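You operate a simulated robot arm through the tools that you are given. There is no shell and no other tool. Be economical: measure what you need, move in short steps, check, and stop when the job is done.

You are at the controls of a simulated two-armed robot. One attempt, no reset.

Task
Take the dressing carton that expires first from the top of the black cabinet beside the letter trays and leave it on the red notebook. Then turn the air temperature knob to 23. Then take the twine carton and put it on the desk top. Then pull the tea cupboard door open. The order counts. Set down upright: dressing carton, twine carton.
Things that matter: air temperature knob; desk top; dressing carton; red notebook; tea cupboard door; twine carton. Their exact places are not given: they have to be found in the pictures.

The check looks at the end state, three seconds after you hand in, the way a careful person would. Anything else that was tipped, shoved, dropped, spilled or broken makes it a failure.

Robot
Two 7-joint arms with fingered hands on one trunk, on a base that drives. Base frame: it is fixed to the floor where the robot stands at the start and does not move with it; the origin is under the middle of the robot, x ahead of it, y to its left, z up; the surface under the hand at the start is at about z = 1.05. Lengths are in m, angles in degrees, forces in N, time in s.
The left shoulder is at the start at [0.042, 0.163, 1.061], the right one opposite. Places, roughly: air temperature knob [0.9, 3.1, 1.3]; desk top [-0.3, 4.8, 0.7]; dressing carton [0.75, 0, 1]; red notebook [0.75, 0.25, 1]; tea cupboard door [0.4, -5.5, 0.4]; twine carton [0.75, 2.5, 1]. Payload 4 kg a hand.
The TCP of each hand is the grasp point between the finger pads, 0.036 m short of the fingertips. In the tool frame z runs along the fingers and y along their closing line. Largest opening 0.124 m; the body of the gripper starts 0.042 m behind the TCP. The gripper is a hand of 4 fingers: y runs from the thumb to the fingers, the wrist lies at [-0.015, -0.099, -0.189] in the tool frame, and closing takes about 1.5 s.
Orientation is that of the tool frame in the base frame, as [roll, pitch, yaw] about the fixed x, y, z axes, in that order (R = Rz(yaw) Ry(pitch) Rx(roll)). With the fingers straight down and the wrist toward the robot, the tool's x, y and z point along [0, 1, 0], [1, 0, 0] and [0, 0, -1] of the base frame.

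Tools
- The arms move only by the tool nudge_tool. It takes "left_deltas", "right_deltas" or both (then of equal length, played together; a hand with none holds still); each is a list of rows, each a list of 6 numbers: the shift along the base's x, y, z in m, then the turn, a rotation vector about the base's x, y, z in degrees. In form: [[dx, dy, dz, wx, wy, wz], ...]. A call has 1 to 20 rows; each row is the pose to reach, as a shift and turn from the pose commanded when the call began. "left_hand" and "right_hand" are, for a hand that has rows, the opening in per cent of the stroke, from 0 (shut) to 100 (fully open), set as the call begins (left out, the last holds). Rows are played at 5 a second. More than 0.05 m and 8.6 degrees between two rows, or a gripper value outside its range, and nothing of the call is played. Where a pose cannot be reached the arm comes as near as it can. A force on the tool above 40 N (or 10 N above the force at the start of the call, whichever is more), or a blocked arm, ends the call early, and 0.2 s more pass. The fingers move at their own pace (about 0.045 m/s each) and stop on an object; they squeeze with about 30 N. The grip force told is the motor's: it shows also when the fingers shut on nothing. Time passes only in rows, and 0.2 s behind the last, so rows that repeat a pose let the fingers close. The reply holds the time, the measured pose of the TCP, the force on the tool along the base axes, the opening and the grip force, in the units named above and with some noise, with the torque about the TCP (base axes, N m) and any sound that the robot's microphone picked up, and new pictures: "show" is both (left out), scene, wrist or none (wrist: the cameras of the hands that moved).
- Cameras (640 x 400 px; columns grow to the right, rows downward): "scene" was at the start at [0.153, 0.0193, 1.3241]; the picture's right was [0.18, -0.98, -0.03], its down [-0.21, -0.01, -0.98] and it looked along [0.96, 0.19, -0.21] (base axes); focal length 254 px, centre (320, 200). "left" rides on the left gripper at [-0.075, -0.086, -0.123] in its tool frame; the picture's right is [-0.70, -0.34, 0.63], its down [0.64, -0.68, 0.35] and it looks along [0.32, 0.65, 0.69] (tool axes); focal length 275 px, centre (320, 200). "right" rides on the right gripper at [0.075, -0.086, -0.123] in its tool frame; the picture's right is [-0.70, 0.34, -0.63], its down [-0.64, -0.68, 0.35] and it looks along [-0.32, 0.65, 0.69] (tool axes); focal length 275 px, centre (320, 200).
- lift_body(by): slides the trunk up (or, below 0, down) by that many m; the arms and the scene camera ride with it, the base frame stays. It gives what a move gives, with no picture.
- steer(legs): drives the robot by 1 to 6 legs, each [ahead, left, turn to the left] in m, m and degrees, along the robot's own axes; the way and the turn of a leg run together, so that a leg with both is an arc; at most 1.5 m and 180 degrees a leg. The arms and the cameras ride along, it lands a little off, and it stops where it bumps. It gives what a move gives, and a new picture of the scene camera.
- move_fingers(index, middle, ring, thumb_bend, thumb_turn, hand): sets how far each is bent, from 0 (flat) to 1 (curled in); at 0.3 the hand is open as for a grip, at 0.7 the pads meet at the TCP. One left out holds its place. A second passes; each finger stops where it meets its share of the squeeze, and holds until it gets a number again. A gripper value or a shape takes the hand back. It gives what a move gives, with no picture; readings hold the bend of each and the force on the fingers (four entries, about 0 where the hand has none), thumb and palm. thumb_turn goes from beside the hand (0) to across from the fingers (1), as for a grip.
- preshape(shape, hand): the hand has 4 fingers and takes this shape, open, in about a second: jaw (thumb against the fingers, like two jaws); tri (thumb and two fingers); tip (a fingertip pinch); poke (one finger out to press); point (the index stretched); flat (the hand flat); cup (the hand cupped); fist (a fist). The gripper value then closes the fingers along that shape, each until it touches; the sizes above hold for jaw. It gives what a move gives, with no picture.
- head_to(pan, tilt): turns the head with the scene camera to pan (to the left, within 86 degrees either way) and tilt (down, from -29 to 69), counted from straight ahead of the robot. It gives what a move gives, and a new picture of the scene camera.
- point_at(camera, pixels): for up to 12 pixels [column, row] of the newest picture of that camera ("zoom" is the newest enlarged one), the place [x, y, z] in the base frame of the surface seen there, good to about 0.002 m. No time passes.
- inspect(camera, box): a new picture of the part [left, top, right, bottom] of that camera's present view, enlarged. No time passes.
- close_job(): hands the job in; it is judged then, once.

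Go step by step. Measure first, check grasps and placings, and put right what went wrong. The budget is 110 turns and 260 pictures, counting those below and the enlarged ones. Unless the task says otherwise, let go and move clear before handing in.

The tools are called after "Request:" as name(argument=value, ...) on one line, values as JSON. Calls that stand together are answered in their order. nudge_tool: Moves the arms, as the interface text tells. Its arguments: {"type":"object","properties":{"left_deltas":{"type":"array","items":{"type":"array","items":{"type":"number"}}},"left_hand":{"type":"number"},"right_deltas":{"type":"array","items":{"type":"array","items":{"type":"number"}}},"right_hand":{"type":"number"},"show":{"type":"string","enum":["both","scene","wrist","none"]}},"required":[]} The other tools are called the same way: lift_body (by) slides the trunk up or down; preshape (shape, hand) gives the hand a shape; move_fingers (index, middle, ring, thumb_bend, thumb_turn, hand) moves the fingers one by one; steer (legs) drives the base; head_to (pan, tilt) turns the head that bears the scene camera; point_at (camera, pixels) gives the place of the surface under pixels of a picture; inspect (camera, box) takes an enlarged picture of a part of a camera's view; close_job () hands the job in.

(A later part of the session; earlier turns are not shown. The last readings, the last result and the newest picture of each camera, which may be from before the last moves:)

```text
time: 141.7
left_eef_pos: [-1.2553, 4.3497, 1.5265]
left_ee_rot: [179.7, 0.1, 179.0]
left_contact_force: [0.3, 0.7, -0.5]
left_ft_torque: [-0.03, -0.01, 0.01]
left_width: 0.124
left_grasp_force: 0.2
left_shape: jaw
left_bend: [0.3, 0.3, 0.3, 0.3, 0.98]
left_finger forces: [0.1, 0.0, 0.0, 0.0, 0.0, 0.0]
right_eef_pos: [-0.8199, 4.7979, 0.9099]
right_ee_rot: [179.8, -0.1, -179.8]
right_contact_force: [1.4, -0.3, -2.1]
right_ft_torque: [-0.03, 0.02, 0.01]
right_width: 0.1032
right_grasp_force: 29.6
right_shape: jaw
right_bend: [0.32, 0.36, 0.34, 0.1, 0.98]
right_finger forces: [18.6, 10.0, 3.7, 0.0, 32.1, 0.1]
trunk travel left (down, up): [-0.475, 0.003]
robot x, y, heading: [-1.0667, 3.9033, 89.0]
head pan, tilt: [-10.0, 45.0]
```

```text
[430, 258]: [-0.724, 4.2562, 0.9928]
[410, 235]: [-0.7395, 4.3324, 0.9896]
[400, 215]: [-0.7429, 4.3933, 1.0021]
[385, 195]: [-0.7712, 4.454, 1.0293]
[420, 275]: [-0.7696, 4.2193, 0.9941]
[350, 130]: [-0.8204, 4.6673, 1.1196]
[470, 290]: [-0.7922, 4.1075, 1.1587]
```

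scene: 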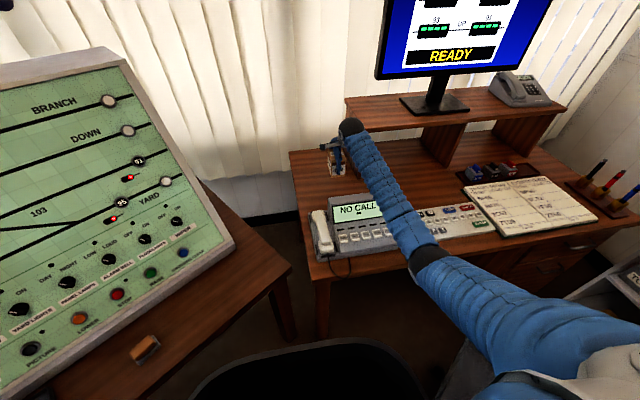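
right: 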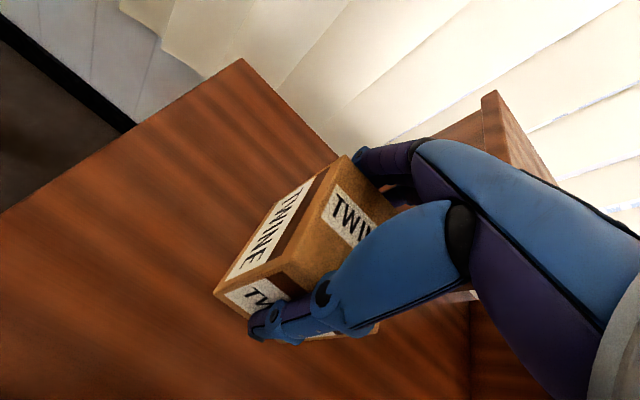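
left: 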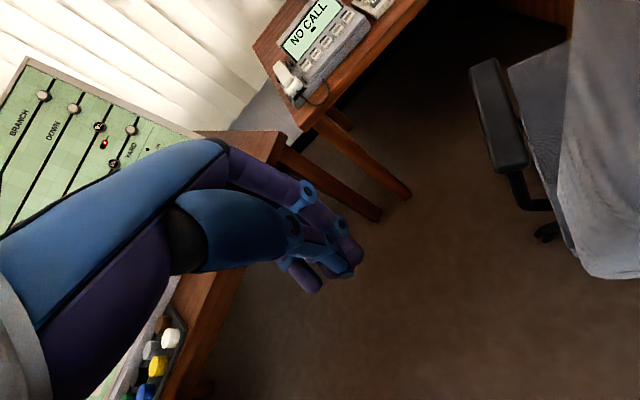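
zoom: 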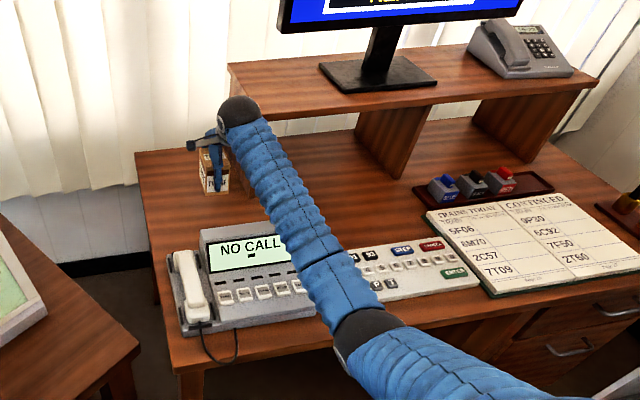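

Forearm will keep ~5 cm over the console. I'll descend to just above the desk top and feel for contact.

Request:
nudge_tool(right_deltas=[[0, 0, -0.03, 0, 0, 0], [0, 0, -0.06, 0, 0, 0], [0, 0, -0.085, 0, 0, 0], [0, 0, -0.095, 0, 0, 0], [0, 0, -0.095, 0, 0, 0]])

Request:
inspect(camera="scene", box=[290, 110, 450, 270])

```text
time: 142.9
left_eef_pos: [-1.2539, 4.3489, 1.5273]
left_ee_rot: [179.8, 0.1, 179.0]
left_contact_force: [-0.2, 0.5, 0.2]
left_ft_torque: [-0.01, -0.03, -0.02]
left_width: 0.1241
left_grasp_force: 0.1
left_shape: jaw
left_bend: [0.3, 0.3, 0.3, 0.3, 0.98]
left_finger forces: [0.0, 0.0, 0.0, 0.1, 0.0, 0.0]
right_eef_pos: [-0.8216, 4.7981, 0.8174]
right_ee_rot: [179.9, -0.1, -179.8]
right_contact_force: [0.4, 0.5, -1.4]
right_ft_torque: [-0.02, -0.02, 0.01]
right_width: 0.1035
right_grasp_force: 29.6
right_shape: jaw
right_bend: [0.32, 0.36, 0.34, 0.1, 0.98]
right_finger forces: [18.5, 9.8, 3.6, 0.0, 32.1, 0.0]
trunk travel left (down, up): [-0.475, 0.003]
robot x, y, heading: [-1.0658, 3.9026, 89.0]
head pan, tilt: [-10.0, 45.0]
```

scene: 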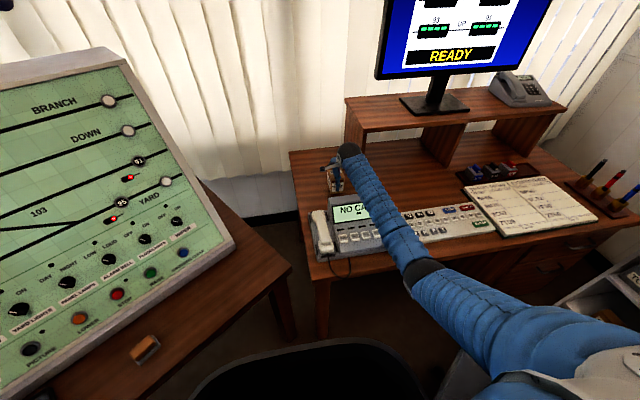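
right: 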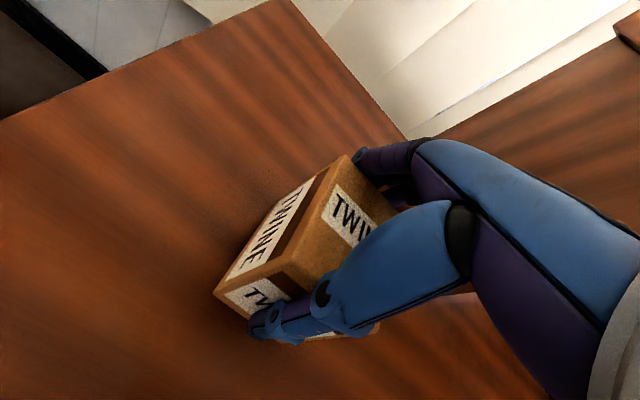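

```text
2.50 times, centred on (370, 190) of scene
```

zoom: 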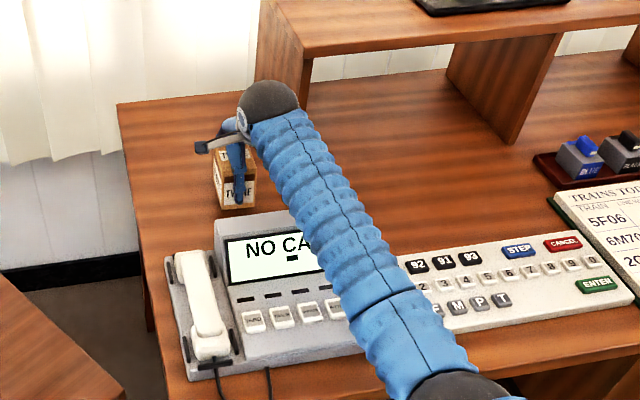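

Request:
point_at(camera="scene", pixels=[[395, 225], [375, 195], [365, 210], [400, 240], [415, 265], [362, 218]])

Request:
nudge_tool(right_deltas=[[0, 0, -0.004, 0, 0, 0], [0, 0, -0.008, 0, 0, 0], [0, 0, -0.011, 0, 0, 0], [0, 0, -0.013, 0, 0, 0], [0, 0, -0.013, 0, 0, 0]], show="wrist")

```text
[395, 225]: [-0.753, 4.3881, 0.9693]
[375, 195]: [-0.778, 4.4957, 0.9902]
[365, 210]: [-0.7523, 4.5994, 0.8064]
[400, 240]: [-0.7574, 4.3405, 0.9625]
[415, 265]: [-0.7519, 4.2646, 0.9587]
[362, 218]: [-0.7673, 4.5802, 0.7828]
```

```text
time: 144.1
left_eef_pos: [-1.2555, 4.348, 1.5279]
left_ee_rot: [179.8, 0.1, 179.0]
left_contact_force: [0.1, -0.3, 0.8]
left_ft_torque: [0.01, -0.03, 0.0]
left_width: 0.1234
left_grasp_force: 0.1
left_shape: jaw
left_bend: [0.3, 0.3, 0.3, 0.3, 0.98]
left_finger forces: [0.0, 0.0, 0.1, 0.1, 0.0, 0.1]
right_eef_pos: [-0.8187, 4.7973, 0.8033]
right_ee_rot: [179.6, -0.1, -179.8]
right_contact_force: [0.8, -0.7, 9.1]
right_ft_torque: [0.49, -0.01, -0.01]
right_width: 0.1033
right_grasp_force: 30.1
right_shape: jaw
right_bend: [0.32, 0.36, 0.34, 0.1, 0.98]
right_finger forces: [18.6, 10.1, 4.0, 0.0, 34.8, 0.0]
trunk travel left (down, up): [-0.475, 0.003]
robot x, y, heading: [-1.0659, 3.9043, 89.0]
head pan, tilt: [-10.0, 45.0]
```

right: 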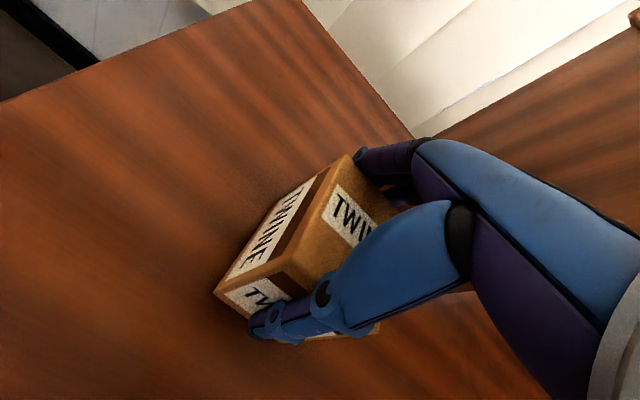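

It touches the desk (9 N). I'll open the hand and then rise straight up.

Request:
nudge_tool(right_deltas=[[0, 0, 0, 0, 0, 0], [0, 0, 0, 0, 0, 0], [0, 0, 0, 0, 0, 0], [0, 0, 0, 0, 0, 0], [0, 0, 0, 0, 0, 0], [0, 0, 0, 0, 0, 0]], right_hand=100, show="wrist")

Request:
nudge_tool(right_deltas=[[0, 0, 0.03, 0, 0, 0], [0, 0, 0.07, 0, 0, 0], [0, 0, 0.11, 0, 0, 0], [0, 0, 0.15, 0, 0, 0], [0, 0, 0.19, 0, 0, 0], [0, 0, 0.23, 0, 0, 0], [0, 0, 0.27, 0, 0, 0], [0, 0, 0.31, 0, 0, 0], [-0.01, -0.01, 0.35, 0, 0, 0], [-0.02, -0.02, 0.39, 0, 0, 0], [-0.03, -0.03, 0.43, 0, 0, 0], [-0.04, -0.05, 0.47, 0, 0, 0], [-0.05, -0.07, 0.51, 0, 0, 0], [-0.05, -0.09, 0.55, 0, 0, 0], [-0.05, -0.11, 0.59, 0, 0, 0], [-0.05, -0.12, 0.63, 0, 0, 0], [-0.05, -0.13, 0.67, 0, 0, 0], [-0.05, -0.14, 0.71, 0, 0, 0], [-0.05, -0.15, 0.75, 0, 0, 0]], show="scene")

Request:
inspect(camera="scene", box=[280, 90, 440, 250])

```text
time: 145.5
left_eef_pos: [-1.2558, 4.3487, 1.5276]
left_ee_rot: [179.8, 0.2, 179.0]
left_contact_force: [0.0, 0.3, 0.7]
left_ft_torque: [0.01, -0.03, 0.02]
left_width: 0.124
left_grasp_force: 0.1
left_shape: jaw
left_bend: [0.3, 0.3, 0.3, 0.3, 0.98]
left_finger forces: [0.1, 0.1, 0.0, 0.0, 0.0, 0.0]
right_eef_pos: [-0.8184, 4.7962, 0.8028]
right_ee_rot: [179.9, -0.1, -179.9]
right_contact_force: [0.7, 0.2, 1.2]
right_ft_torque: [-0.01, 0.0, 0.0]
right_width: 0.1237
right_grasp_force: 0.0
right_shape: jaw
right_bend: [0.3, 0.3, 0.3, 0.3, 0.98]
right_finger forces: [0.0, 0.0, 0.0, 0.0, 0.1, 0.0]
trunk travel left (down, up): [-0.475, 0.003]
robot x, y, heading: [-1.0671, 3.9062, 89.2]
head pan, tilt: [-10.0, 45.0]
```

right: 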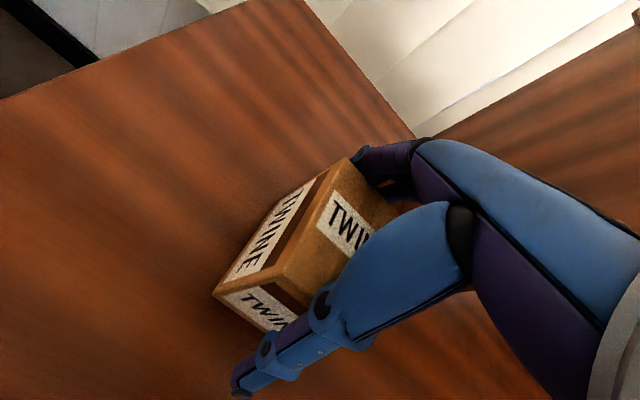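

```text
time: 149.5
left_eef_pos: [-1.2561, 4.3465, 1.5273]
left_ee_rot: [179.7, 0.1, 179.0]
left_contact_force: [0.0, -0.4, 0.4]
left_ft_torque: [-0.01, -0.01, 0.03]
left_width: 0.124
left_grasp_force: 0.0
left_shape: jaw
left_bend: [0.3, 0.3, 0.3, 0.3, 0.98]
left_finger forces: [0.0, 0.1, 0.0, 0.0, 0.0, 0.0]
right_eef_pos: [-0.8727, 4.6436, 1.5532]
right_ee_rot: [179.9, -0.1, -179.8]
right_contact_force: [-0.5, -0.8, -0.5]
right_ft_torque: [-0.01, -0.04, -0.02]
right_width: 0.1241
right_grasp_force: 0.1
right_shape: jaw
right_bend: [0.3, 0.3, 0.3, 0.3, 0.98]
right_finger forces: [0.0, 0.0, 0.0, 0.0, 0.0, 0.1]
trunk travel left (down, up): [-0.475, 0.003]
robot x, y, heading: [-1.0672, 3.9046, 89.1]
head pan, tilt: [-10.0, 45.0]
```

scene: 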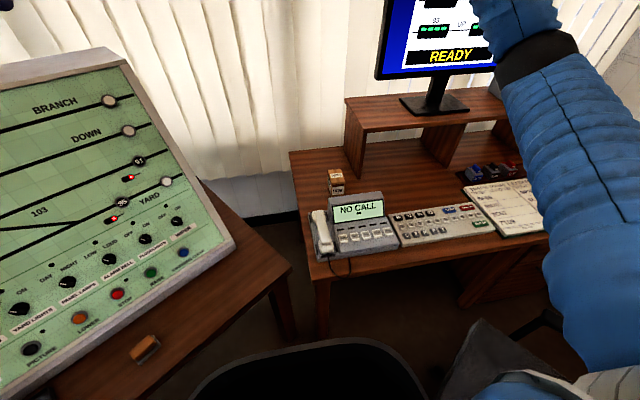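

```text
2.50 times, centred on (360, 170) of scene
```

zoom: 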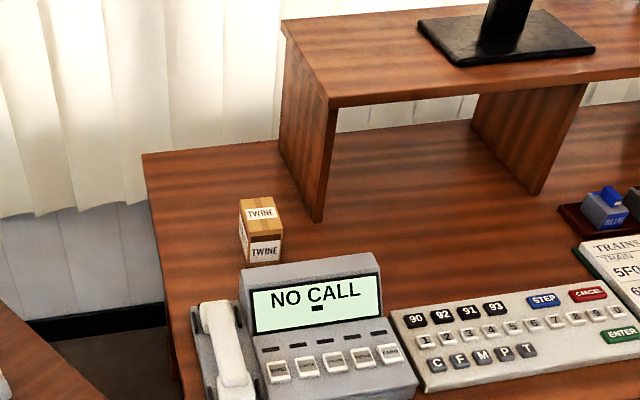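

Twine carton stands upright on the desk. Now I'll back out the way I came, then right to where I can swing the chair back gently.

Request:
steer(legs=[[-0.2, 0, 0], [-0.25, -0.16, 0.8], [-0.5, 0, 0]])

Request:
head_to(pan=-30, tilt=42)

```text
time: 155.2
left_eef_pos: [-1.107, 3.4041, 1.5263]
left_ee_rot: [179.8, 0.1, 179.6]
left_contact_force: [0.5, 0.2, 0.2]
left_ft_torque: [-0.01, -0.01, 0.0]
left_width: 0.124
left_grasp_force: 0.0
left_shape: jaw
left_bend: [0.3, 0.3, 0.3, 0.3, 0.98]
left_finger forces: [0.0, 0.0, 0.1, 0.0, 0.0, 0.0]
right_eef_pos: [-0.7269, 3.7053, 1.5523]
right_ee_rot: [179.9, -0.1, -179.3]
right_contact_force: [0.5, -0.2, -0.3]
right_ft_torque: [-0.01, 0.02, -0.01]
right_width: 0.1239
right_grasp_force: 0.0
right_shape: jaw
right_bend: [0.3, 0.3, 0.3, 0.3, 0.98]
right_finger forces: [0.0, 0.0, 0.0, 0.0, 0.1, 0.0]
trunk travel left (down, up): [-0.475, 0.003]
robot x, y, heading: [-0.9152, 2.9591, 89.8]
head pan, tilt: [-10.0, 45.0]
```

scene: 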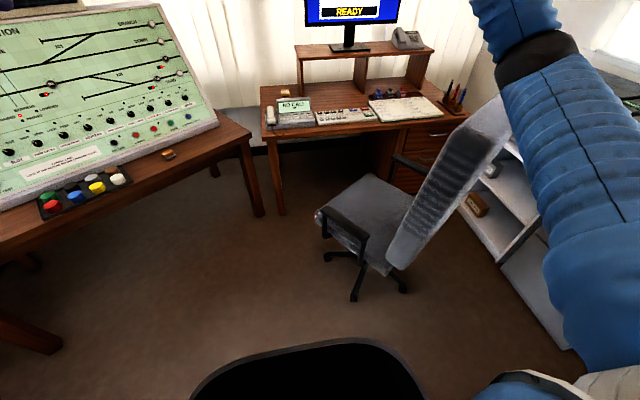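

```text
time: 156.1
left_eef_pos: [-1.1096, 3.4047, 1.526]
left_ee_rot: [179.8, 0.1, 179.6]
left_contact_force: [0.0, 0.0, -0.2]
left_ft_torque: [0.01, -0.01, 0.01]
left_width: 0.1238
left_grasp_force: 0.0
left_shape: jaw
left_bend: [0.3, 0.3, 0.3, 0.3, 0.98]
left_finger forces: [0.0, 0.1, 0.0, 0.0, 0.0, 0.0]
right_eef_pos: [-0.728, 3.7046, 1.5524]
right_ee_rot: [179.9, -0.1, -179.3]
right_contact_force: [0.6, 1.9, 0.2]
right_ft_torque: [-0.01, 0.01, 0.0]
right_width: 0.1239
right_grasp_force: 0.1
right_shape: jaw
right_bend: [0.3, 0.3, 0.3, 0.3, 0.98]
right_finger forces: [0.0, 0.0, 0.0, 0.0, 0.0, 0.0]
trunk travel left (down, up): [-0.475, 0.003]
robot x, y, heading: [-0.9124, 2.9617, 89.5]
head pan, tilt: [-30.0, 42.0]
```

scene: 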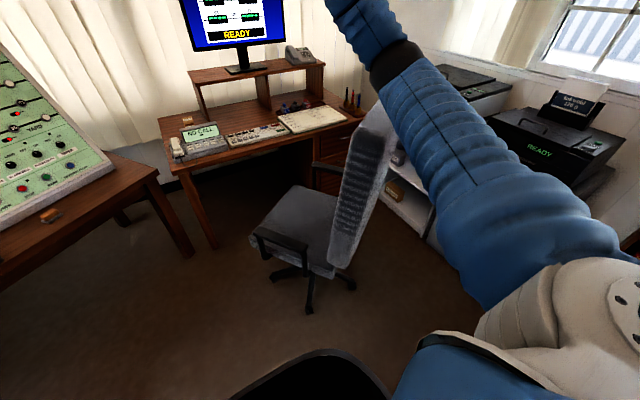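

I'll strafe right to x≈-0.27 and view the chair back from there.

Request:
steer(legs=[[-0.05, -0.65, 0]])

Request:
head_to(pan=0, tilt=45)

```text
time: 159.7
left_eef_pos: [-0.4656, 3.3507, 1.5254]
left_ee_rot: [179.8, 0.1, -179.6]
left_contact_force: [0.0, -0.6, -0.3]
left_ft_torque: [0.03, 0.01, -0.04]
left_width: 0.1236
left_grasp_force: 0.1
left_shape: jaw
left_bend: [0.3, 0.3, 0.3, 0.3, 0.98]
left_finger forces: [0.1, 0.0, 0.0, 0.0, 0.0, 0.0]
right_eef_pos: [-0.0896, 3.6561, 1.5524]
right_ee_rot: [179.8, -0.1, -178.5]
right_contact_force: [-0.1, 0.0, -0.3]
right_ft_torque: [-0.01, -0.01, 0.04]
right_width: 0.1238
right_grasp_force: 0.1
right_shape: jaw
right_bend: [0.3, 0.3, 0.3, 0.3, 0.98]
right_finger forces: [0.0, 0.0, 0.1, 0.1, 0.1, 0.0]
trunk travel left (down, up): [-0.475, 0.003]
robot x, y, heading: [-0.2672, 2.9125, 90.3]
head pan, tilt: [-30.0, 42.0]
```

scene: 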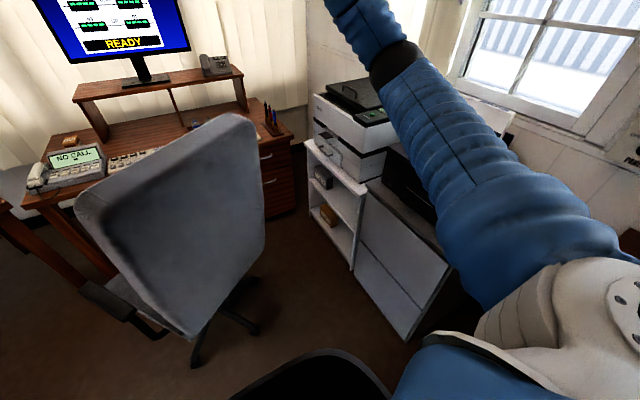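

```text
time: 160.6
left_eef_pos: [-0.4659, 3.351, 1.5271]
left_ee_rot: [179.9, 0.1, -179.7]
left_contact_force: [-0.2, -0.3, -0.3]
left_ft_torque: [0.04, 0.0, -0.01]
left_width: 0.1237
left_grasp_force: 0.0
left_shape: jaw
left_bend: [0.3, 0.3, 0.3, 0.3, 0.98]
left_finger forces: [0.1, 0.1, 0.0, 0.0, 0.1, 0.0]
right_eef_pos: [-0.09, 3.6573, 1.5516]
right_ee_rot: [179.8, -0.2, -178.5]
right_contact_force: [0.2, 0.7, 0.1]
right_ft_torque: [0.0, -0.01, 0.04]
right_width: 0.124
right_grasp_force: 0.0
right_shape: jaw
right_bend: [0.3, 0.3, 0.3, 0.3, 0.98]
right_finger forces: [0.1, 0.0, 0.0, 0.1, 0.0, 0.1]
trunk travel left (down, up): [-0.475, 0.003]
robot x, y, heading: [-0.2685, 2.91, 90.4]
head pan, tilt: [0.0, 45.0]
```

scene: 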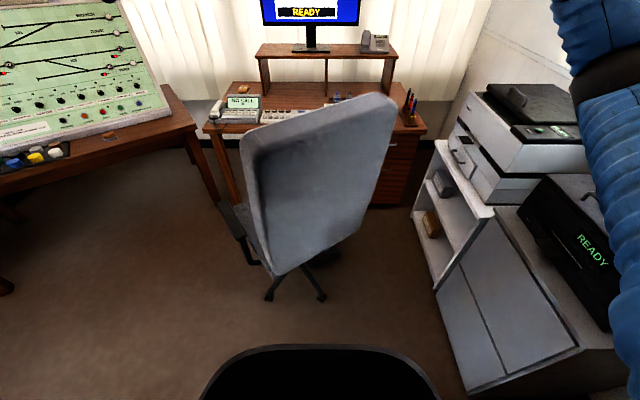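

Request:
point_at(camera="scene", pixels=[[262, 150], [300, 140], [340, 125], [380, 112], [393, 110], [380, 96], [300, 118], [388, 170]])

```text
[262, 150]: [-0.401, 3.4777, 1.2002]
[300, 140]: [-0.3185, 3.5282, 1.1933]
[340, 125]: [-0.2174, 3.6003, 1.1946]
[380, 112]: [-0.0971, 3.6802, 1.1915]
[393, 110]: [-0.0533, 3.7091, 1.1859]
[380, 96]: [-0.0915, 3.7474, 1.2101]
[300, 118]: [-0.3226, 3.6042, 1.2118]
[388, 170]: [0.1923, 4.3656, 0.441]
```

The chair stands at +34°, its right end near (-0.03, 3.75). I'll move closer and bring the closed right hand to the outer right of the backrest.

Request:
steer(legs=[[0.15, -0.1, 0]])

Request:
nudge_tool(right_deltas=[[0.03, 0.01, 0, 0, 0, 0], [0.06, 0.02, -0.01, 0, 0, 0], [0.09, 0.03, -0.02, 0, 0, 0], [0.1, 0.035, -0.06, 0, 0, 0], [0.1, 0.035, -0.1, 0, 0, 0], [0.1, 0.035, -0.14, 0, 0, 0], [0.1, 0.035, -0.18, 0, 0, 0], [0.1, 0.035, -0.22, 0, 0, 0], [0.1, 0.035, -0.26, 0, 0, 0]], right_hand=0)

```text
time: 162.2
left_eef_pos: [-0.3662, 3.5038, 1.5263]
left_ee_rot: [179.7, 0.2, -179.5]
left_contact_force: [0.1, -0.2, 0.3]
left_ft_torque: [0.04, 0.01, -0.03]
left_width: 0.1236
left_grasp_force: 0.0
left_shape: jaw
left_bend: [0.3, 0.3, 0.3, 0.3, 0.98]
left_finger forces: [0.0, 0.0, 0.0, 0.1, 0.1, 0.0]
right_eef_pos: [0.0105, 3.8107, 1.5531]
right_ee_rot: [179.8, 0.0, -178.4]
right_contact_force: [0.4, -0.6, 0.3]
right_ft_torque: [0.01, -0.04, -0.04]
right_width: 0.124
right_grasp_force: 0.1
right_shape: jaw
right_bend: [0.3, 0.3, 0.3, 0.3, 0.98]
right_finger forces: [0.0, 0.0, 0.0, 0.1, 0.0, 0.0]
trunk travel left (down, up): [-0.475, 0.003]
robot x, y, heading: [-0.1631, 3.0591, 90.4]
head pan, tilt: [0.0, 45.0]
```

scene: 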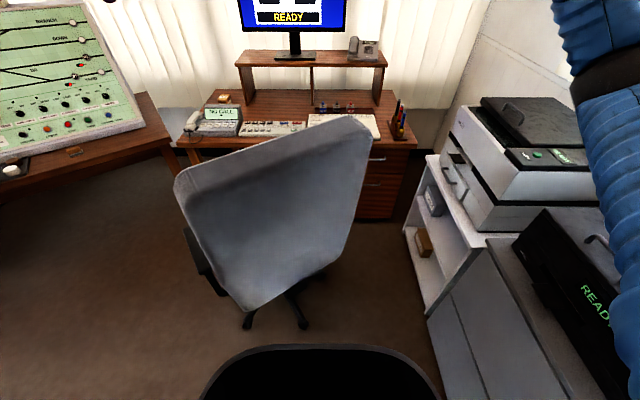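

```text
time: 164.2
left_eef_pos: [-0.3632, 3.5053, 1.5268]
left_ee_rot: [179.8, 0.0, -179.5]
left_contact_force: [0.7, 0.3, 0.1]
left_ft_torque: [-0.01, -0.05, -0.02]
left_width: 0.1238
left_grasp_force: 0.0
left_shape: jaw
left_bend: [0.3, 0.3, 0.3, 0.3, 0.98]
left_finger forces: [0.1, 0.0, 0.1, 0.0, 0.0, 0.0]
right_eef_pos: [0.112, 3.8462, 1.2916]
right_ee_rot: [179.8, 0.0, -178.3]
right_contact_force: [0.0, -0.5, -0.1]
right_ft_torque: [-0.01, 0.0, -0.04]
right_width: 0.0003
right_grasp_force: 29.5
right_shape: jaw
right_bend: [0.7, 0.7, 0.7, 0.71, 1.0]
right_finger forces: [0.0, 0.0, 0.1, 0.1, 0.0, 0.0]
trunk travel left (down, up): [-0.475, 0.003]
robot x, y, heading: [-0.1656, 3.0665, 90.5]
head pan, tilt: [0.0, 45.0]
```

scene: 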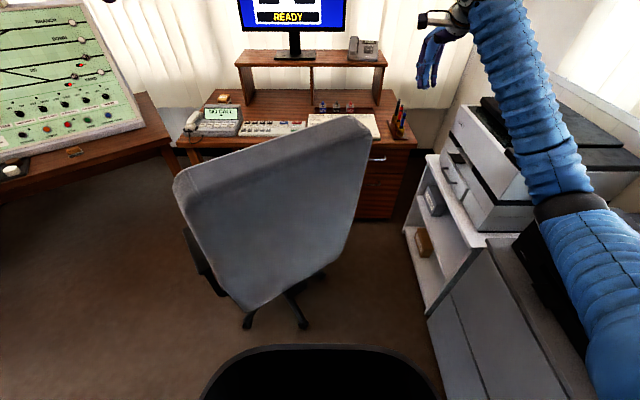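
right: 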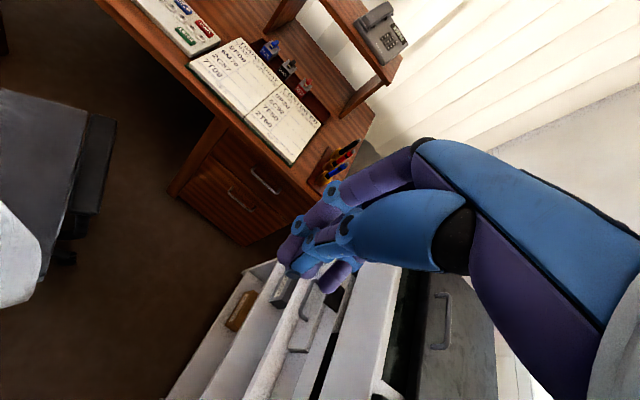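

I'll check elbow clearance to the black printer, then lower to z≈1.14.

Request:
point_at(camera="scene", pixels=[[565, 210], [590, 260], [540, 180], [560, 240], [370, 130], [360, 118]])

Request:
nudge_tool(right_deltas=[[0, 0, -0.04, 0, 0, 0], [0, 0, -0.08, 0, 0, 0], [0, 0, -0.12, 0, 0, 0], [0, 0, -0.155, 0, 0, 0]], show="both")

```text
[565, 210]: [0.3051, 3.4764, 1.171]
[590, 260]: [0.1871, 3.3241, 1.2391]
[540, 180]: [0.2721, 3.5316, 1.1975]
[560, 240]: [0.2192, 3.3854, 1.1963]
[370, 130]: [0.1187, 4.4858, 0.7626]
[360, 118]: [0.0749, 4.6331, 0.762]
```

```text
time: 165.2
left_eef_pos: [-0.3639, 3.5054, 1.5275]
left_ee_rot: [179.8, 0.2, -179.5]
left_contact_force: [0.1, -0.7, 0.2]
left_ft_torque: [0.02, 0.0, 0.01]
left_width: 0.1237
left_grasp_force: 0.0
left_shape: jaw
left_bend: [0.3, 0.3, 0.3, 0.3, 0.98]
left_finger forces: [0.1, 0.0, 0.0, 0.0, 0.0, 0.0]
right_eef_pos: [0.1097, 3.8456, 1.1374]
right_ee_rot: [179.8, -0.1, -178.3]
right_contact_force: [0.5, 1.1, -0.6]
right_ft_torque: [-0.02, 0.02, -0.01]
right_width: 0.0
right_grasp_force: 29.8
right_shape: jaw
right_bend: [0.7, 0.7, 0.7, 0.71, 1.0]
right_finger forces: [0.1, 0.1, 0.0, 0.0, 0.0, 0.0]
trunk travel left (down, up): [-0.475, 0.003]
robot x, y, heading: [-0.1646, 3.0665, 90.5]
head pan, tilt: [0.0, 45.0]
```

scene: 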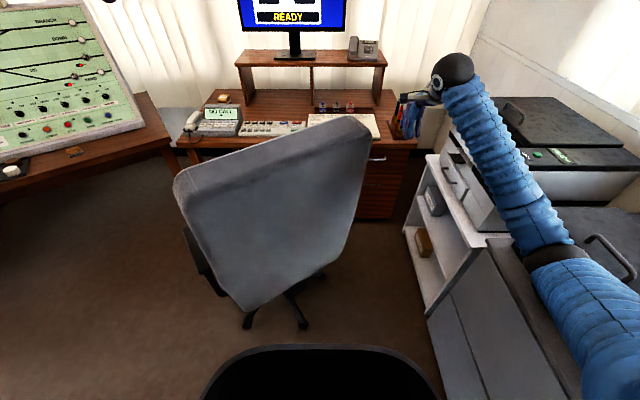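
right: 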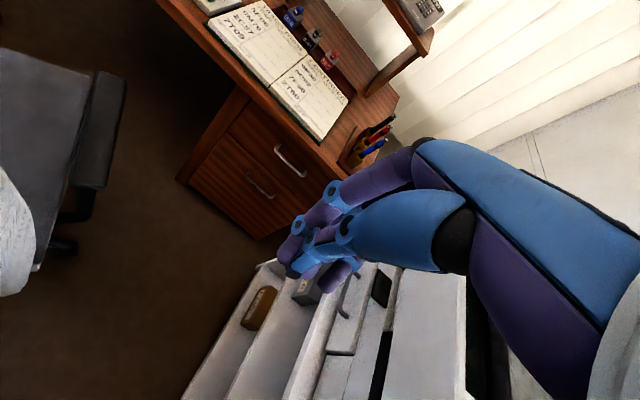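

Hand is in place beside the right end. I'll push slowly (4 cm/s) along the backrest's swing direction.

Request:
nudge_tool(right_deltas=[[-0.01, -0.008, 0, 0, 0, 0], [-0.02, -0.016, 0, 0, 0, 0], [-0.03, -0.024, 0, 0, 0, 0], [-0.04, -0.032, 0, 0, 0, 0], [-0.05, -0.04, 0, 0, 0, 0], [-0.057, -0.046, 0, 0, 0, 0], [-0.064, -0.052, 0, 0, 0, 0], [-0.07, -0.058, 0, 0, 0, 0], [-0.076, -0.064, 0, 0, 0, 0], [-0.082, -0.07, 0, 0, 0, 0], [-0.088, -0.076, 0, 0, 0, 0], [-0.094, -0.082, 0, 0, 0, 0], [-0.1, -0.088, 0, 0, 0, 0], [-0.106, -0.094, 0, 0, 0, 0], [-0.112, -0.1, 0, 0, 0, 0]], show="scene")

Request:
point_at(camera="scene", pixels=[[200, 195], [250, 170], [300, 155], [350, 140], [365, 130]])

```text
time: 168.4
left_eef_pos: [-0.3653, 3.5054, 1.5278]
left_ee_rot: [179.8, 0.1, -179.4]
left_contact_force: [-1.3, 0.1, 0.4]
left_ft_torque: [0.02, 0.04, 0.01]
left_width: 0.1235
left_grasp_force: 0.0
left_shape: jaw
left_bend: [0.3, 0.3, 0.3, 0.3, 0.98]
left_finger forces: [0.0, 0.0, 0.0, 0.0, 0.0, 0.1]
right_eef_pos: [-0.0015, 3.7444, 1.1361]
right_ee_rot: [179.8, -0.1, -178.4]
right_contact_force: [0.3, 0.5, -0.2]
right_ft_torque: [0.03, 0.0, -0.01]
right_width: 0.0
right_grasp_force: 30.5
right_shape: jaw
right_bend: [0.7, 0.7, 0.7, 0.71, 1.0]
right_finger forces: [0.1, 0.1, 0.1, 0.1, 0.0, 0.0]
trunk travel left (down, up): [-0.475, 0.003]
robot x, y, heading: [-0.1609, 3.0651, 90.5]
head pan, tilt: [0.0, 45.0]
```

scene: 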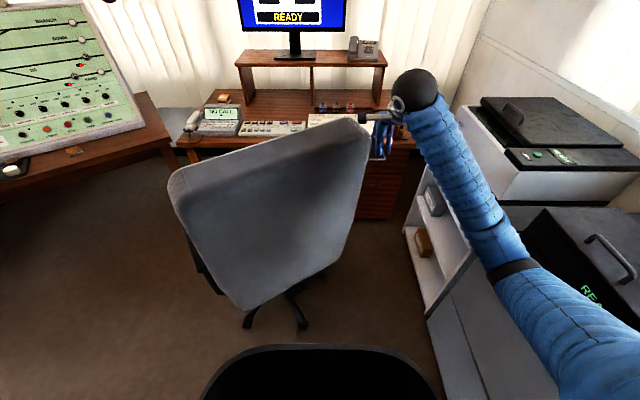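

```text
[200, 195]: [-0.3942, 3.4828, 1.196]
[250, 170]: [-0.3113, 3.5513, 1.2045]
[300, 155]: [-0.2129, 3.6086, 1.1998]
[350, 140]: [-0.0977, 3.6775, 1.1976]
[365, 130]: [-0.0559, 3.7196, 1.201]
```

Contact is beginning. I'll continue along the arc slowly, about half of the needed swing.

Request:
nudge_tool(right_deltas=[[-0.004, -0.005, 0, 0, 0, 0], [-0.008, -0.01, 0, 0, 0, 0], [-0.012, -0.015, 0, 0, 0, 0], [-0.016, -0.02, 0, 0, 0, 0], [-0.02, -0.025, 0, 0, 0, 0], [-0.024, -0.03, 0, 0, 0, 0], [-0.028, -0.035, 0, 0, 0, 0], [-0.032, -0.04, 0, 0, 0, 0], [-0.036, -0.045, 0, 0, 0, 0], [-0.041, -0.05, 0, 0, 0, 0], [-0.046, -0.055, 0, 0, 0, 0], [-0.051, -0.06, 0, 0, 0, 0], [-0.056, -0.065, 0, 0, 0, 0], [-0.061, -0.07, 0, 0, 0, 0], [-0.066, -0.075, 0, 0, 0, 0], [-0.071, -0.08, 0, 0, 0, 0], [-0.071, -0.08, 0, 0, 0, 0], [-0.071, -0.08, 0, 0, 0, 0]], show="scene")

Request:
point_at(camera="scene", pixels=[[190, 195], [220, 175], [250, 170], [300, 160], [340, 150], [360, 140]])

```text
time: 172.2
left_eef_pos: [-0.3646, 3.5051, 1.5261]
left_ee_rot: [179.8, 0.1, -179.5]
left_contact_force: [0.1, 0.4, 0.3]
left_ft_torque: [-0.01, -0.01, 0.0]
left_width: 0.1239
left_grasp_force: 0.0
left_shape: jaw
left_bend: [0.3, 0.3, 0.3, 0.3, 0.98]
left_finger forces: [0.0, 0.1, 0.0, 0.1, 0.0, 0.0]
right_eef_pos: [-0.0721, 3.6667, 1.1368]
right_ee_rot: [180.0, -0.1, -178.4]
right_contact_force: [0.0, 0.1, -0.1]
right_ft_torque: [0.0, -0.01, -0.02]
right_width: 0.0
right_grasp_force: 29.8
right_shape: jaw
right_bend: [0.7, 0.7, 0.7, 0.71, 1.0]
right_finger forces: [0.0, 0.0, 0.0, 0.0, 0.1, 0.0]
trunk travel left (down, up): [-0.475, 0.003]
robot x, y, heading: [-0.1621, 3.069, 90.3]
head pan, tilt: [0.0, 45.0]
```

scene: 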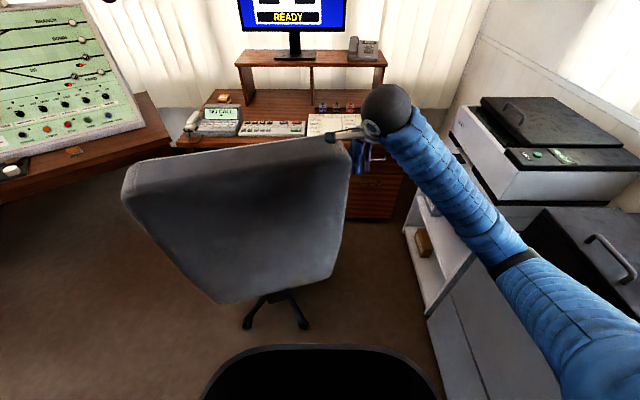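

```text
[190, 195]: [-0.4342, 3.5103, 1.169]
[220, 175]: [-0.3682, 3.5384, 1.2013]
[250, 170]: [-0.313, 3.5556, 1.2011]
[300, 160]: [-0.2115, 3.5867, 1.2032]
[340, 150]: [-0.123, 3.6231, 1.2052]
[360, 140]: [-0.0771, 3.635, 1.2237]
```

Now +19°. I'll continue gently for most of the rest.

Request:
nudge_tool(right_deltas=[[-0.004, -0.005, 0, 0, 0, 0], [-0.008, -0.01, 0, 0, 0, 0], [-0.013, -0.015, 0, 0, 0, 0], [-0.018, -0.02, 0, 0, 0, 0], [-0.023, -0.025, 0, 0, 0, 0], [-0.028, -0.03, 0, 0, 0, 0], [-0.033, -0.035, 0, 0, 0, 0], [-0.038, -0.039, 0, 0, 0, 0], [-0.043, -0.043, 0, 0, 0, 0], [-0.048, -0.047, 0, 0, 0, 0], [-0.053, -0.051, 0, 0, 0, 0], [-0.058, -0.055, 0, 0, 0, 0], [-0.063, -0.059, 0, 0, 0, 0], [-0.068, -0.063, 0, 0, 0, 0], [-0.073, -0.067, 0, 0, 0, 0], [-0.077, -0.07, 0, 0, 0, 0], [-0.08, -0.072, 0, 0, 0, 0], [-0.08, -0.072, 0, 0, 0, 0], [-0.08, -0.072, 0, 0, 0, 0]], show="scene")

Request:
point_at(camera="scene", pixels=[[140, 200], [180, 185], [220, 180], [260, 178], [300, 170], [330, 165]])

```text
time: 176.2
left_eef_pos: [-0.3651, 3.5053, 1.5268]
left_ee_rot: [179.8, 0.0, -179.4]
left_contact_force: [0.3, -0.4, -0.7]
left_ft_torque: [-0.02, 0.0, 0.02]
left_width: 0.1239
left_grasp_force: 0.2
left_shape: jaw
left_bend: [0.3, 0.3, 0.3, 0.3, 0.98]
left_finger forces: [0.0, 0.1, 0.1, 0.0, 0.1, 0.1]
right_eef_pos: [-0.1529, 3.5941, 1.1366]
right_ee_rot: [179.9, -0.1, -178.4]
right_contact_force: [0.2, -1.0, -0.8]
right_ft_torque: [-0.03, -0.03, -0.02]
right_width: 0.0002
right_grasp_force: 29.8
right_shape: jaw
right_bend: [0.7, 0.7, 0.7, 0.71, 1.0]
right_finger forces: [0.2, 0.0, 0.0, 0.1, 0.0, 0.1]
trunk travel left (down, up): [-0.475, 0.003]
robot x, y, heading: [-0.1659, 3.0641, 90.2]
head pan, tilt: [0.0, 45.0]
```

scene: 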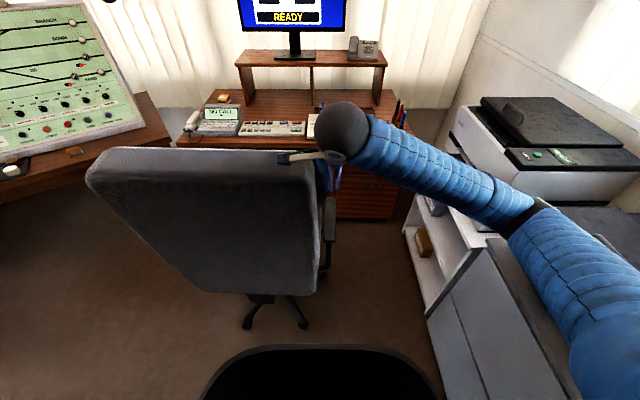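

```text
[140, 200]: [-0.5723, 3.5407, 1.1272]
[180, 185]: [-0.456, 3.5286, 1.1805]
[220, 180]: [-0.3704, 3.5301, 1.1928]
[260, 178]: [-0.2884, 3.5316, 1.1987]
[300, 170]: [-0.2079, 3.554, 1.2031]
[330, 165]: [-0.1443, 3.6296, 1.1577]
```

The backrest is back to ~+1…2°, practically as found. I'll move the hand away to the right, then up and back.

Request:
nudge_tool(right_deltas=[[0.02, 0.0, 0, 0, 0, 0], [0.05, 0, 0, 0, 0, 0], [0.09, 0, 0.01, 0, 0, 0], [0.12, 0, 0.04, 0, 0, 0], [0.14, 0, 0.08, 0, 0, 0], [0.14, 0, 0.12, 0, 0, 0], [0.14, 0, 0.16, 0, 0, 0], [0.14, 0, 0.2, 0, 0, 0], [0.14, 0, 0.24, 0, 0, 0], [0.14, 0, 0.28, 0, 0, 0], [0.14, 0, 0.32, 0, 0, 0], [0.14, -0.02, 0.36, 0, 0, 0], [0.14, -0.05, 0.39, 0, 0, 0], [0.14, -0.08, 0.42, 0, 0, 0]], right_hand=100, show="scene")

Request:
point_at(camera="scene", pixels=[[130, 190], [180, 185], [220, 180], [260, 178], [300, 172], [150, 155], [300, 155]])

```text
time: 179.2
left_eef_pos: [-0.3654, 3.5036, 1.5279]
left_ee_rot: [179.7, 0.0, -179.4]
left_contact_force: [-0.9, -0.3, -0.2]
left_ft_torque: [0.01, -0.01, 0.0]
left_width: 0.1235
left_grasp_force: 0.0
left_shape: jaw
left_bend: [0.3, 0.3, 0.3, 0.3, 0.98]
left_finger forces: [0.1, 0.1, 0.1, 0.0, 0.0, 0.0]
right_eef_pos: [-0.0124, 3.5161, 1.5556]
right_ee_rot: [179.8, 0.0, -178.3]
right_contact_force: [-0.5, -0.4, 1.4]
right_ft_torque: [0.04, 0.0, 0.0]
right_width: 0.1236
right_grasp_force: 0.1
right_shape: jaw
right_bend: [0.3, 0.3, 0.3, 0.3, 0.98]
right_finger forces: [0.1, 0.1, 0.1, 0.0, 0.1, 0.0]
trunk travel left (down, up): [-0.475, 0.003]
robot x, y, heading: [-0.1662, 3.0632, 90.4]
head pan, tilt: [0.0, 45.0]
```

scene: 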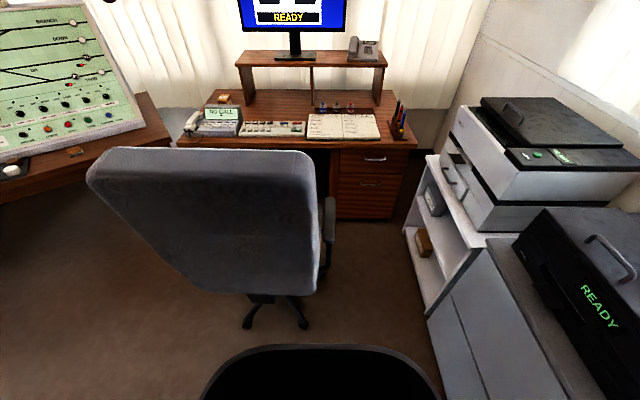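

```text
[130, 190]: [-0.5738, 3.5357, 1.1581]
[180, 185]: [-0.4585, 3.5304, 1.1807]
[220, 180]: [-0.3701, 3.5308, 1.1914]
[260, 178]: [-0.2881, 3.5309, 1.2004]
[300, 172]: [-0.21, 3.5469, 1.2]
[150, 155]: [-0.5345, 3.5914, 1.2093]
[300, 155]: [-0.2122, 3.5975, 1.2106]
```

The chair is back at its original heading. Now to the tea cupboard, far at y≈-5.5: I'll back out to x≈-0.72 and turn around to face -y.

Request:
steer(legs=[[-0.45, 0.53, 0], [0, 0, -180]])

Request:
head_to(pan=0, tilt=12)

```text
time: 190.7
left_eef_pos: [-0.5761, 2.1547, 1.5271]
left_ee_rot: [179.8, 0.1, -8.8]
left_contact_force: [-0.3, -0.5, -0.2]
left_ft_torque: [0.0, -0.01, -0.02]
left_width: 0.1237
left_grasp_force: 0.1
left_shape: jaw
left_bend: [0.3, 0.3, 0.3, 0.3, 0.98]
left_finger forces: [0.0, 0.0, 0.1, 0.0, 0.1, 0.0]
right_eef_pos: [-0.9275, 2.201, 1.555]
right_ee_rot: [179.9, -0.1, -7.8]
right_contact_force: [0.4, 0.4, -0.2]
right_ft_torque: [0.0, -0.01, 0.0]
right_width: 0.1238
right_grasp_force: 0.0
right_shape: jaw
right_bend: [0.3, 0.3, 0.3, 0.3, 0.98]
right_finger forces: [0.0, 0.0, 0.0, 0.0, 0.0, 0.0]
trunk travel left (down, up): [-0.475, 0.003]
robot x, y, heading: [-0.7061, 2.6198, -98.9]
head pan, tilt: [0.0, 45.0]
```

scene: 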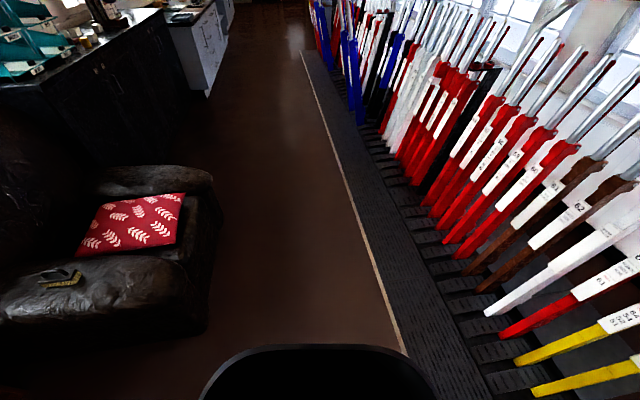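

```text
time: 191.7
left_eef_pos: [-0.5762, 2.1548, 1.5268]
left_ee_rot: [179.8, 0.1, -8.9]
left_contact_force: [0.2, 0.3, 0.3]
left_ft_torque: [0.0, 0.0, 0.01]
left_width: 0.1241
left_grasp_force: 0.1
left_shape: jaw
left_bend: [0.3, 0.3, 0.3, 0.3, 0.98]
left_finger forces: [0.0, 0.0, 0.0, 0.0, 0.0, 0.0]
right_eef_pos: [-0.9272, 2.2007, 1.5553]
right_ee_rot: [179.9, -0.1, -7.8]
right_contact_force: [0.9, -0.5, 0.6]
right_ft_torque: [-0.01, -0.02, 0.02]
right_width: 0.1239
right_grasp_force: 0.1
right_shape: jaw
right_bend: [0.3, 0.3, 0.3, 0.3, 0.98]
right_finger forces: [0.0, 0.0, 0.0, 0.0, 0.0, 0.0]
trunk travel left (down, up): [-0.475, 0.003]
robot x, y, heading: [-0.6998, 2.6223, -98.9]
head pan, tilt: [0.0, 12.0]
```

scene: 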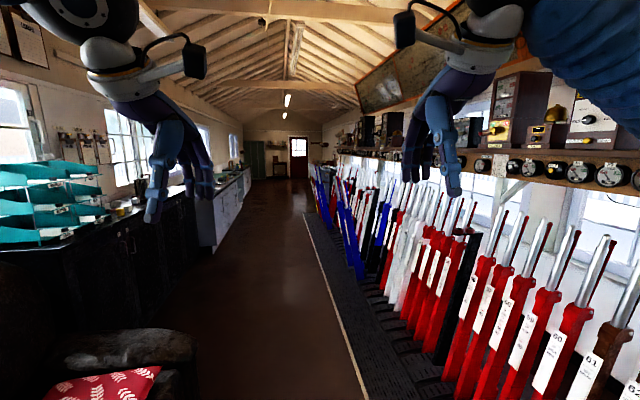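

A clear corridor leads down the room. I'll measure its sides.

Request:
point_at(camera="scene", pixels=[[360, 380], [325, 265], [308, 215], [195, 345], [200, 245], [240, 190], [265, 165], [300, 160], [160, 370]])

Request:
inspect(camera="scene", box=[190, 100, 350, 260])

```text
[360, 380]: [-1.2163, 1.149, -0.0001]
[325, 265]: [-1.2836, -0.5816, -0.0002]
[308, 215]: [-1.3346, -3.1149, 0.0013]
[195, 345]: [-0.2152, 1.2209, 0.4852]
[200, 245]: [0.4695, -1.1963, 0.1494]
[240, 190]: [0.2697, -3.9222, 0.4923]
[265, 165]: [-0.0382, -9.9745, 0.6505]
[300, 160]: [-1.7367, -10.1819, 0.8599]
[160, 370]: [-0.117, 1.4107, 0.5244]
```

```text
2.50 times, centred on (270, 180) of scene
```

zoom: 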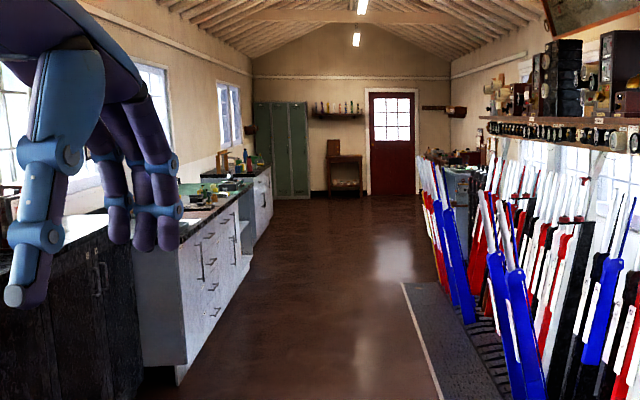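

The corridor spans x -1.2 to -0.2. I'll straighten to -90° and drive down to y≈-3.4.

Request:
steer(legs=[[0, 0, 8.9], [1.5, 0, 0], [1.5, 0, 0], [1.5, 0, 0], [1.3, 0, 0]])

Request:
head_to(pan=25, tilt=20)

```text
time: 219.7
left_eef_pos: [-0.3086, -3.5608, 1.5273]
left_ee_rot: [179.9, 0.1, 1.9]
left_contact_force: [0.8, -0.7, -1.0]
left_ft_torque: [0.0, 0.02, 0.01]
left_width: 0.1239
left_grasp_force: 0.1
left_shape: jaw
left_bend: [0.3, 0.3, 0.3, 0.3, 0.98]
left_finger forces: [0.1, 0.0, 0.0, 0.0, 0.0, 0.0]
right_eef_pos: [-0.6631, -3.5824, 1.5564]
right_ee_rot: [179.9, 0.0, 3.1]
right_contact_force: [-0.6, -0.6, -0.3]
right_ft_torque: [0.03, 0.01, 0.03]
right_width: 0.1239
right_grasp_force: 0.0
right_shape: jaw
right_bend: [0.3, 0.3, 0.3, 0.3, 0.98]
right_finger forces: [0.0, 0.1, 0.0, 0.0, 0.0, 0.0]
trunk travel left (down, up): [-0.475, 0.003]
robot x, y, heading: [-0.521, -3.1274, -88.2]
head pan, tilt: [0.0, 12.0]
```

scene: 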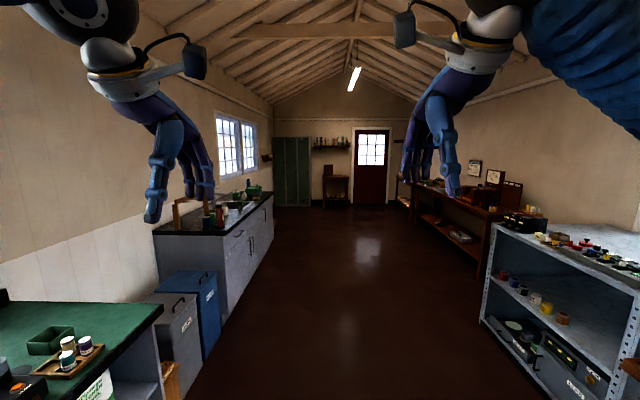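

```text
time: 220.6
left_eef_pos: [-0.3095, -3.5616, 1.5279]
left_ee_rot: [179.7, 0.1, 1.8]
left_contact_force: [-0.6, 0.7, 0.2]
left_ft_torque: [0.0, 0.01, -0.02]
left_width: 0.1238
left_grasp_force: 0.1
left_shape: jaw
left_bend: [0.3, 0.3, 0.3, 0.3, 0.98]
left_finger forces: [0.0, 0.0, 0.1, 0.1, 0.0, 0.0]
right_eef_pos: [-0.6624, -3.581, 1.5562]
right_ee_rot: [179.8, -0.1, 3.1]
right_contact_force: [-0.6, 0.9, 0.0]
right_ft_torque: [-0.02, -0.03, -0.01]
right_width: 0.1238
right_grasp_force: 0.0
right_shape: jaw
right_bend: [0.3, 0.3, 0.3, 0.3, 0.98]
right_finger forces: [0.0, 0.0, 0.1, 0.1, 0.0, 0.0]
trunk travel left (down, up): [-0.475, 0.003]
robot x, y, heading: [-0.5195, -3.1298, -88.3]
head pan, tilt: [25.0, 20.0]
```

scene: 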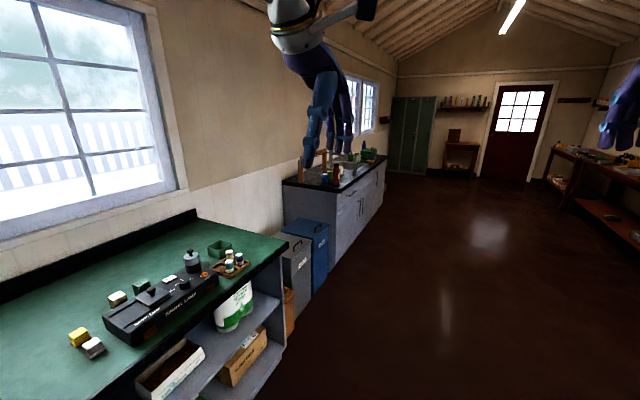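

The tea counter with cupboard doors is ahead left at (340,210). I'll drive on and look at it.

Request:
steer(legs=[[1.4, 0.0, 0]])

Request:
head_to(pan=50, tilt=25)

```text
time: 227.5
left_eef_pos: [-0.2602, -4.9466, 1.5265]
left_ee_rot: [179.8, 0.1, 2.1]
left_contact_force: [0.8, -0.3, 0.3]
left_ft_torque: [0.01, 0.01, -0.01]
left_width: 0.1237
left_grasp_force: 0.1
left_shape: jaw
left_bend: [0.3, 0.3, 0.3, 0.3, 0.98]
left_finger forces: [0.1, 0.0, 0.0, 0.0, 0.1, 0.0]
right_eef_pos: [-0.6132, -4.9682, 1.5567]
right_ee_rot: [180.0, -0.1, 3.2]
right_contact_force: [0.4, -0.1, -0.6]
right_ft_torque: [-0.03, -0.04, 0.0]
right_width: 0.1236
right_grasp_force: 0.1
right_shape: jaw
right_bend: [0.3, 0.3, 0.3, 0.3, 0.98]
right_finger forces: [0.0, 0.0, 0.0, 0.0, 0.0, 0.1]
trunk travel left (down, up): [-0.475, 0.003]
robot x, y, heading: [-0.4692, -4.5134, -87.9]
head pan, tilt: [25.0, 20.0]
```

scene: 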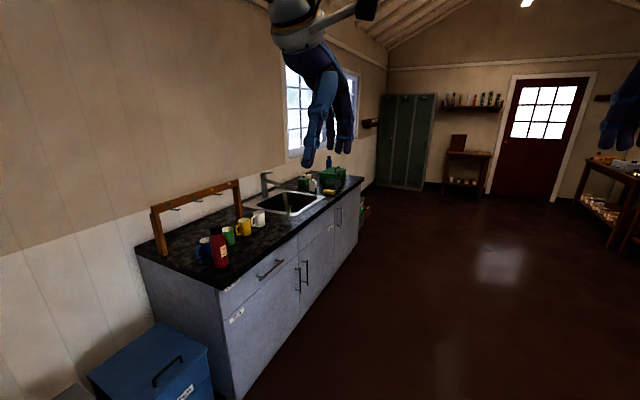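

```text
time: 228.4
left_eef_pos: [-0.2596, -4.9467, 1.527]
left_ee_rot: [179.8, 0.1, 2.1]
left_contact_force: [-0.8, 0.1, 0.1]
left_ft_torque: [0.03, 0.01, 0.0]
left_width: 0.1238
left_grasp_force: 0.1
left_shape: jaw
left_bend: [0.3, 0.3, 0.3, 0.3, 0.98]
left_finger forces: [0.0, 0.1, 0.0, 0.0, 0.0, 0.1]
right_eef_pos: [-0.6127, -4.9684, 1.5558]
right_ee_rot: [179.8, 0.0, 3.1]
right_contact_force: [-0.2, -0.4, 0.6]
right_ft_torque: [0.01, 0.03, -0.02]
right_width: 0.1239
right_grasp_force: 0.1
right_shape: jaw
right_bend: [0.3, 0.3, 0.3, 0.3, 0.98]
right_finger forces: [0.0, 0.1, 0.0, 0.0, 0.0, 0.0]
trunk travel left (down, up): [-0.475, 0.003]
robot x, y, heading: [-0.4711, -4.51, -87.9]
head pan, tilt: [50.0, 25.0]
```

scene: 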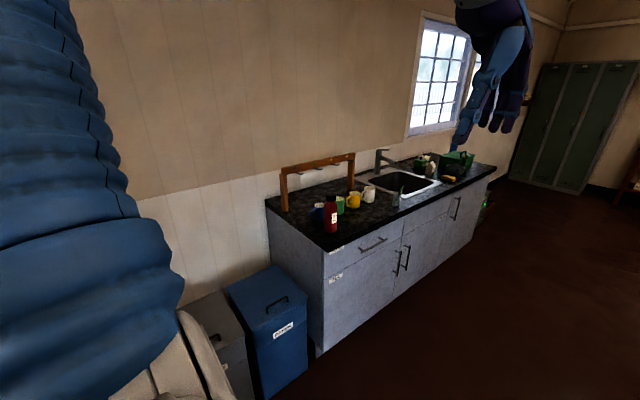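

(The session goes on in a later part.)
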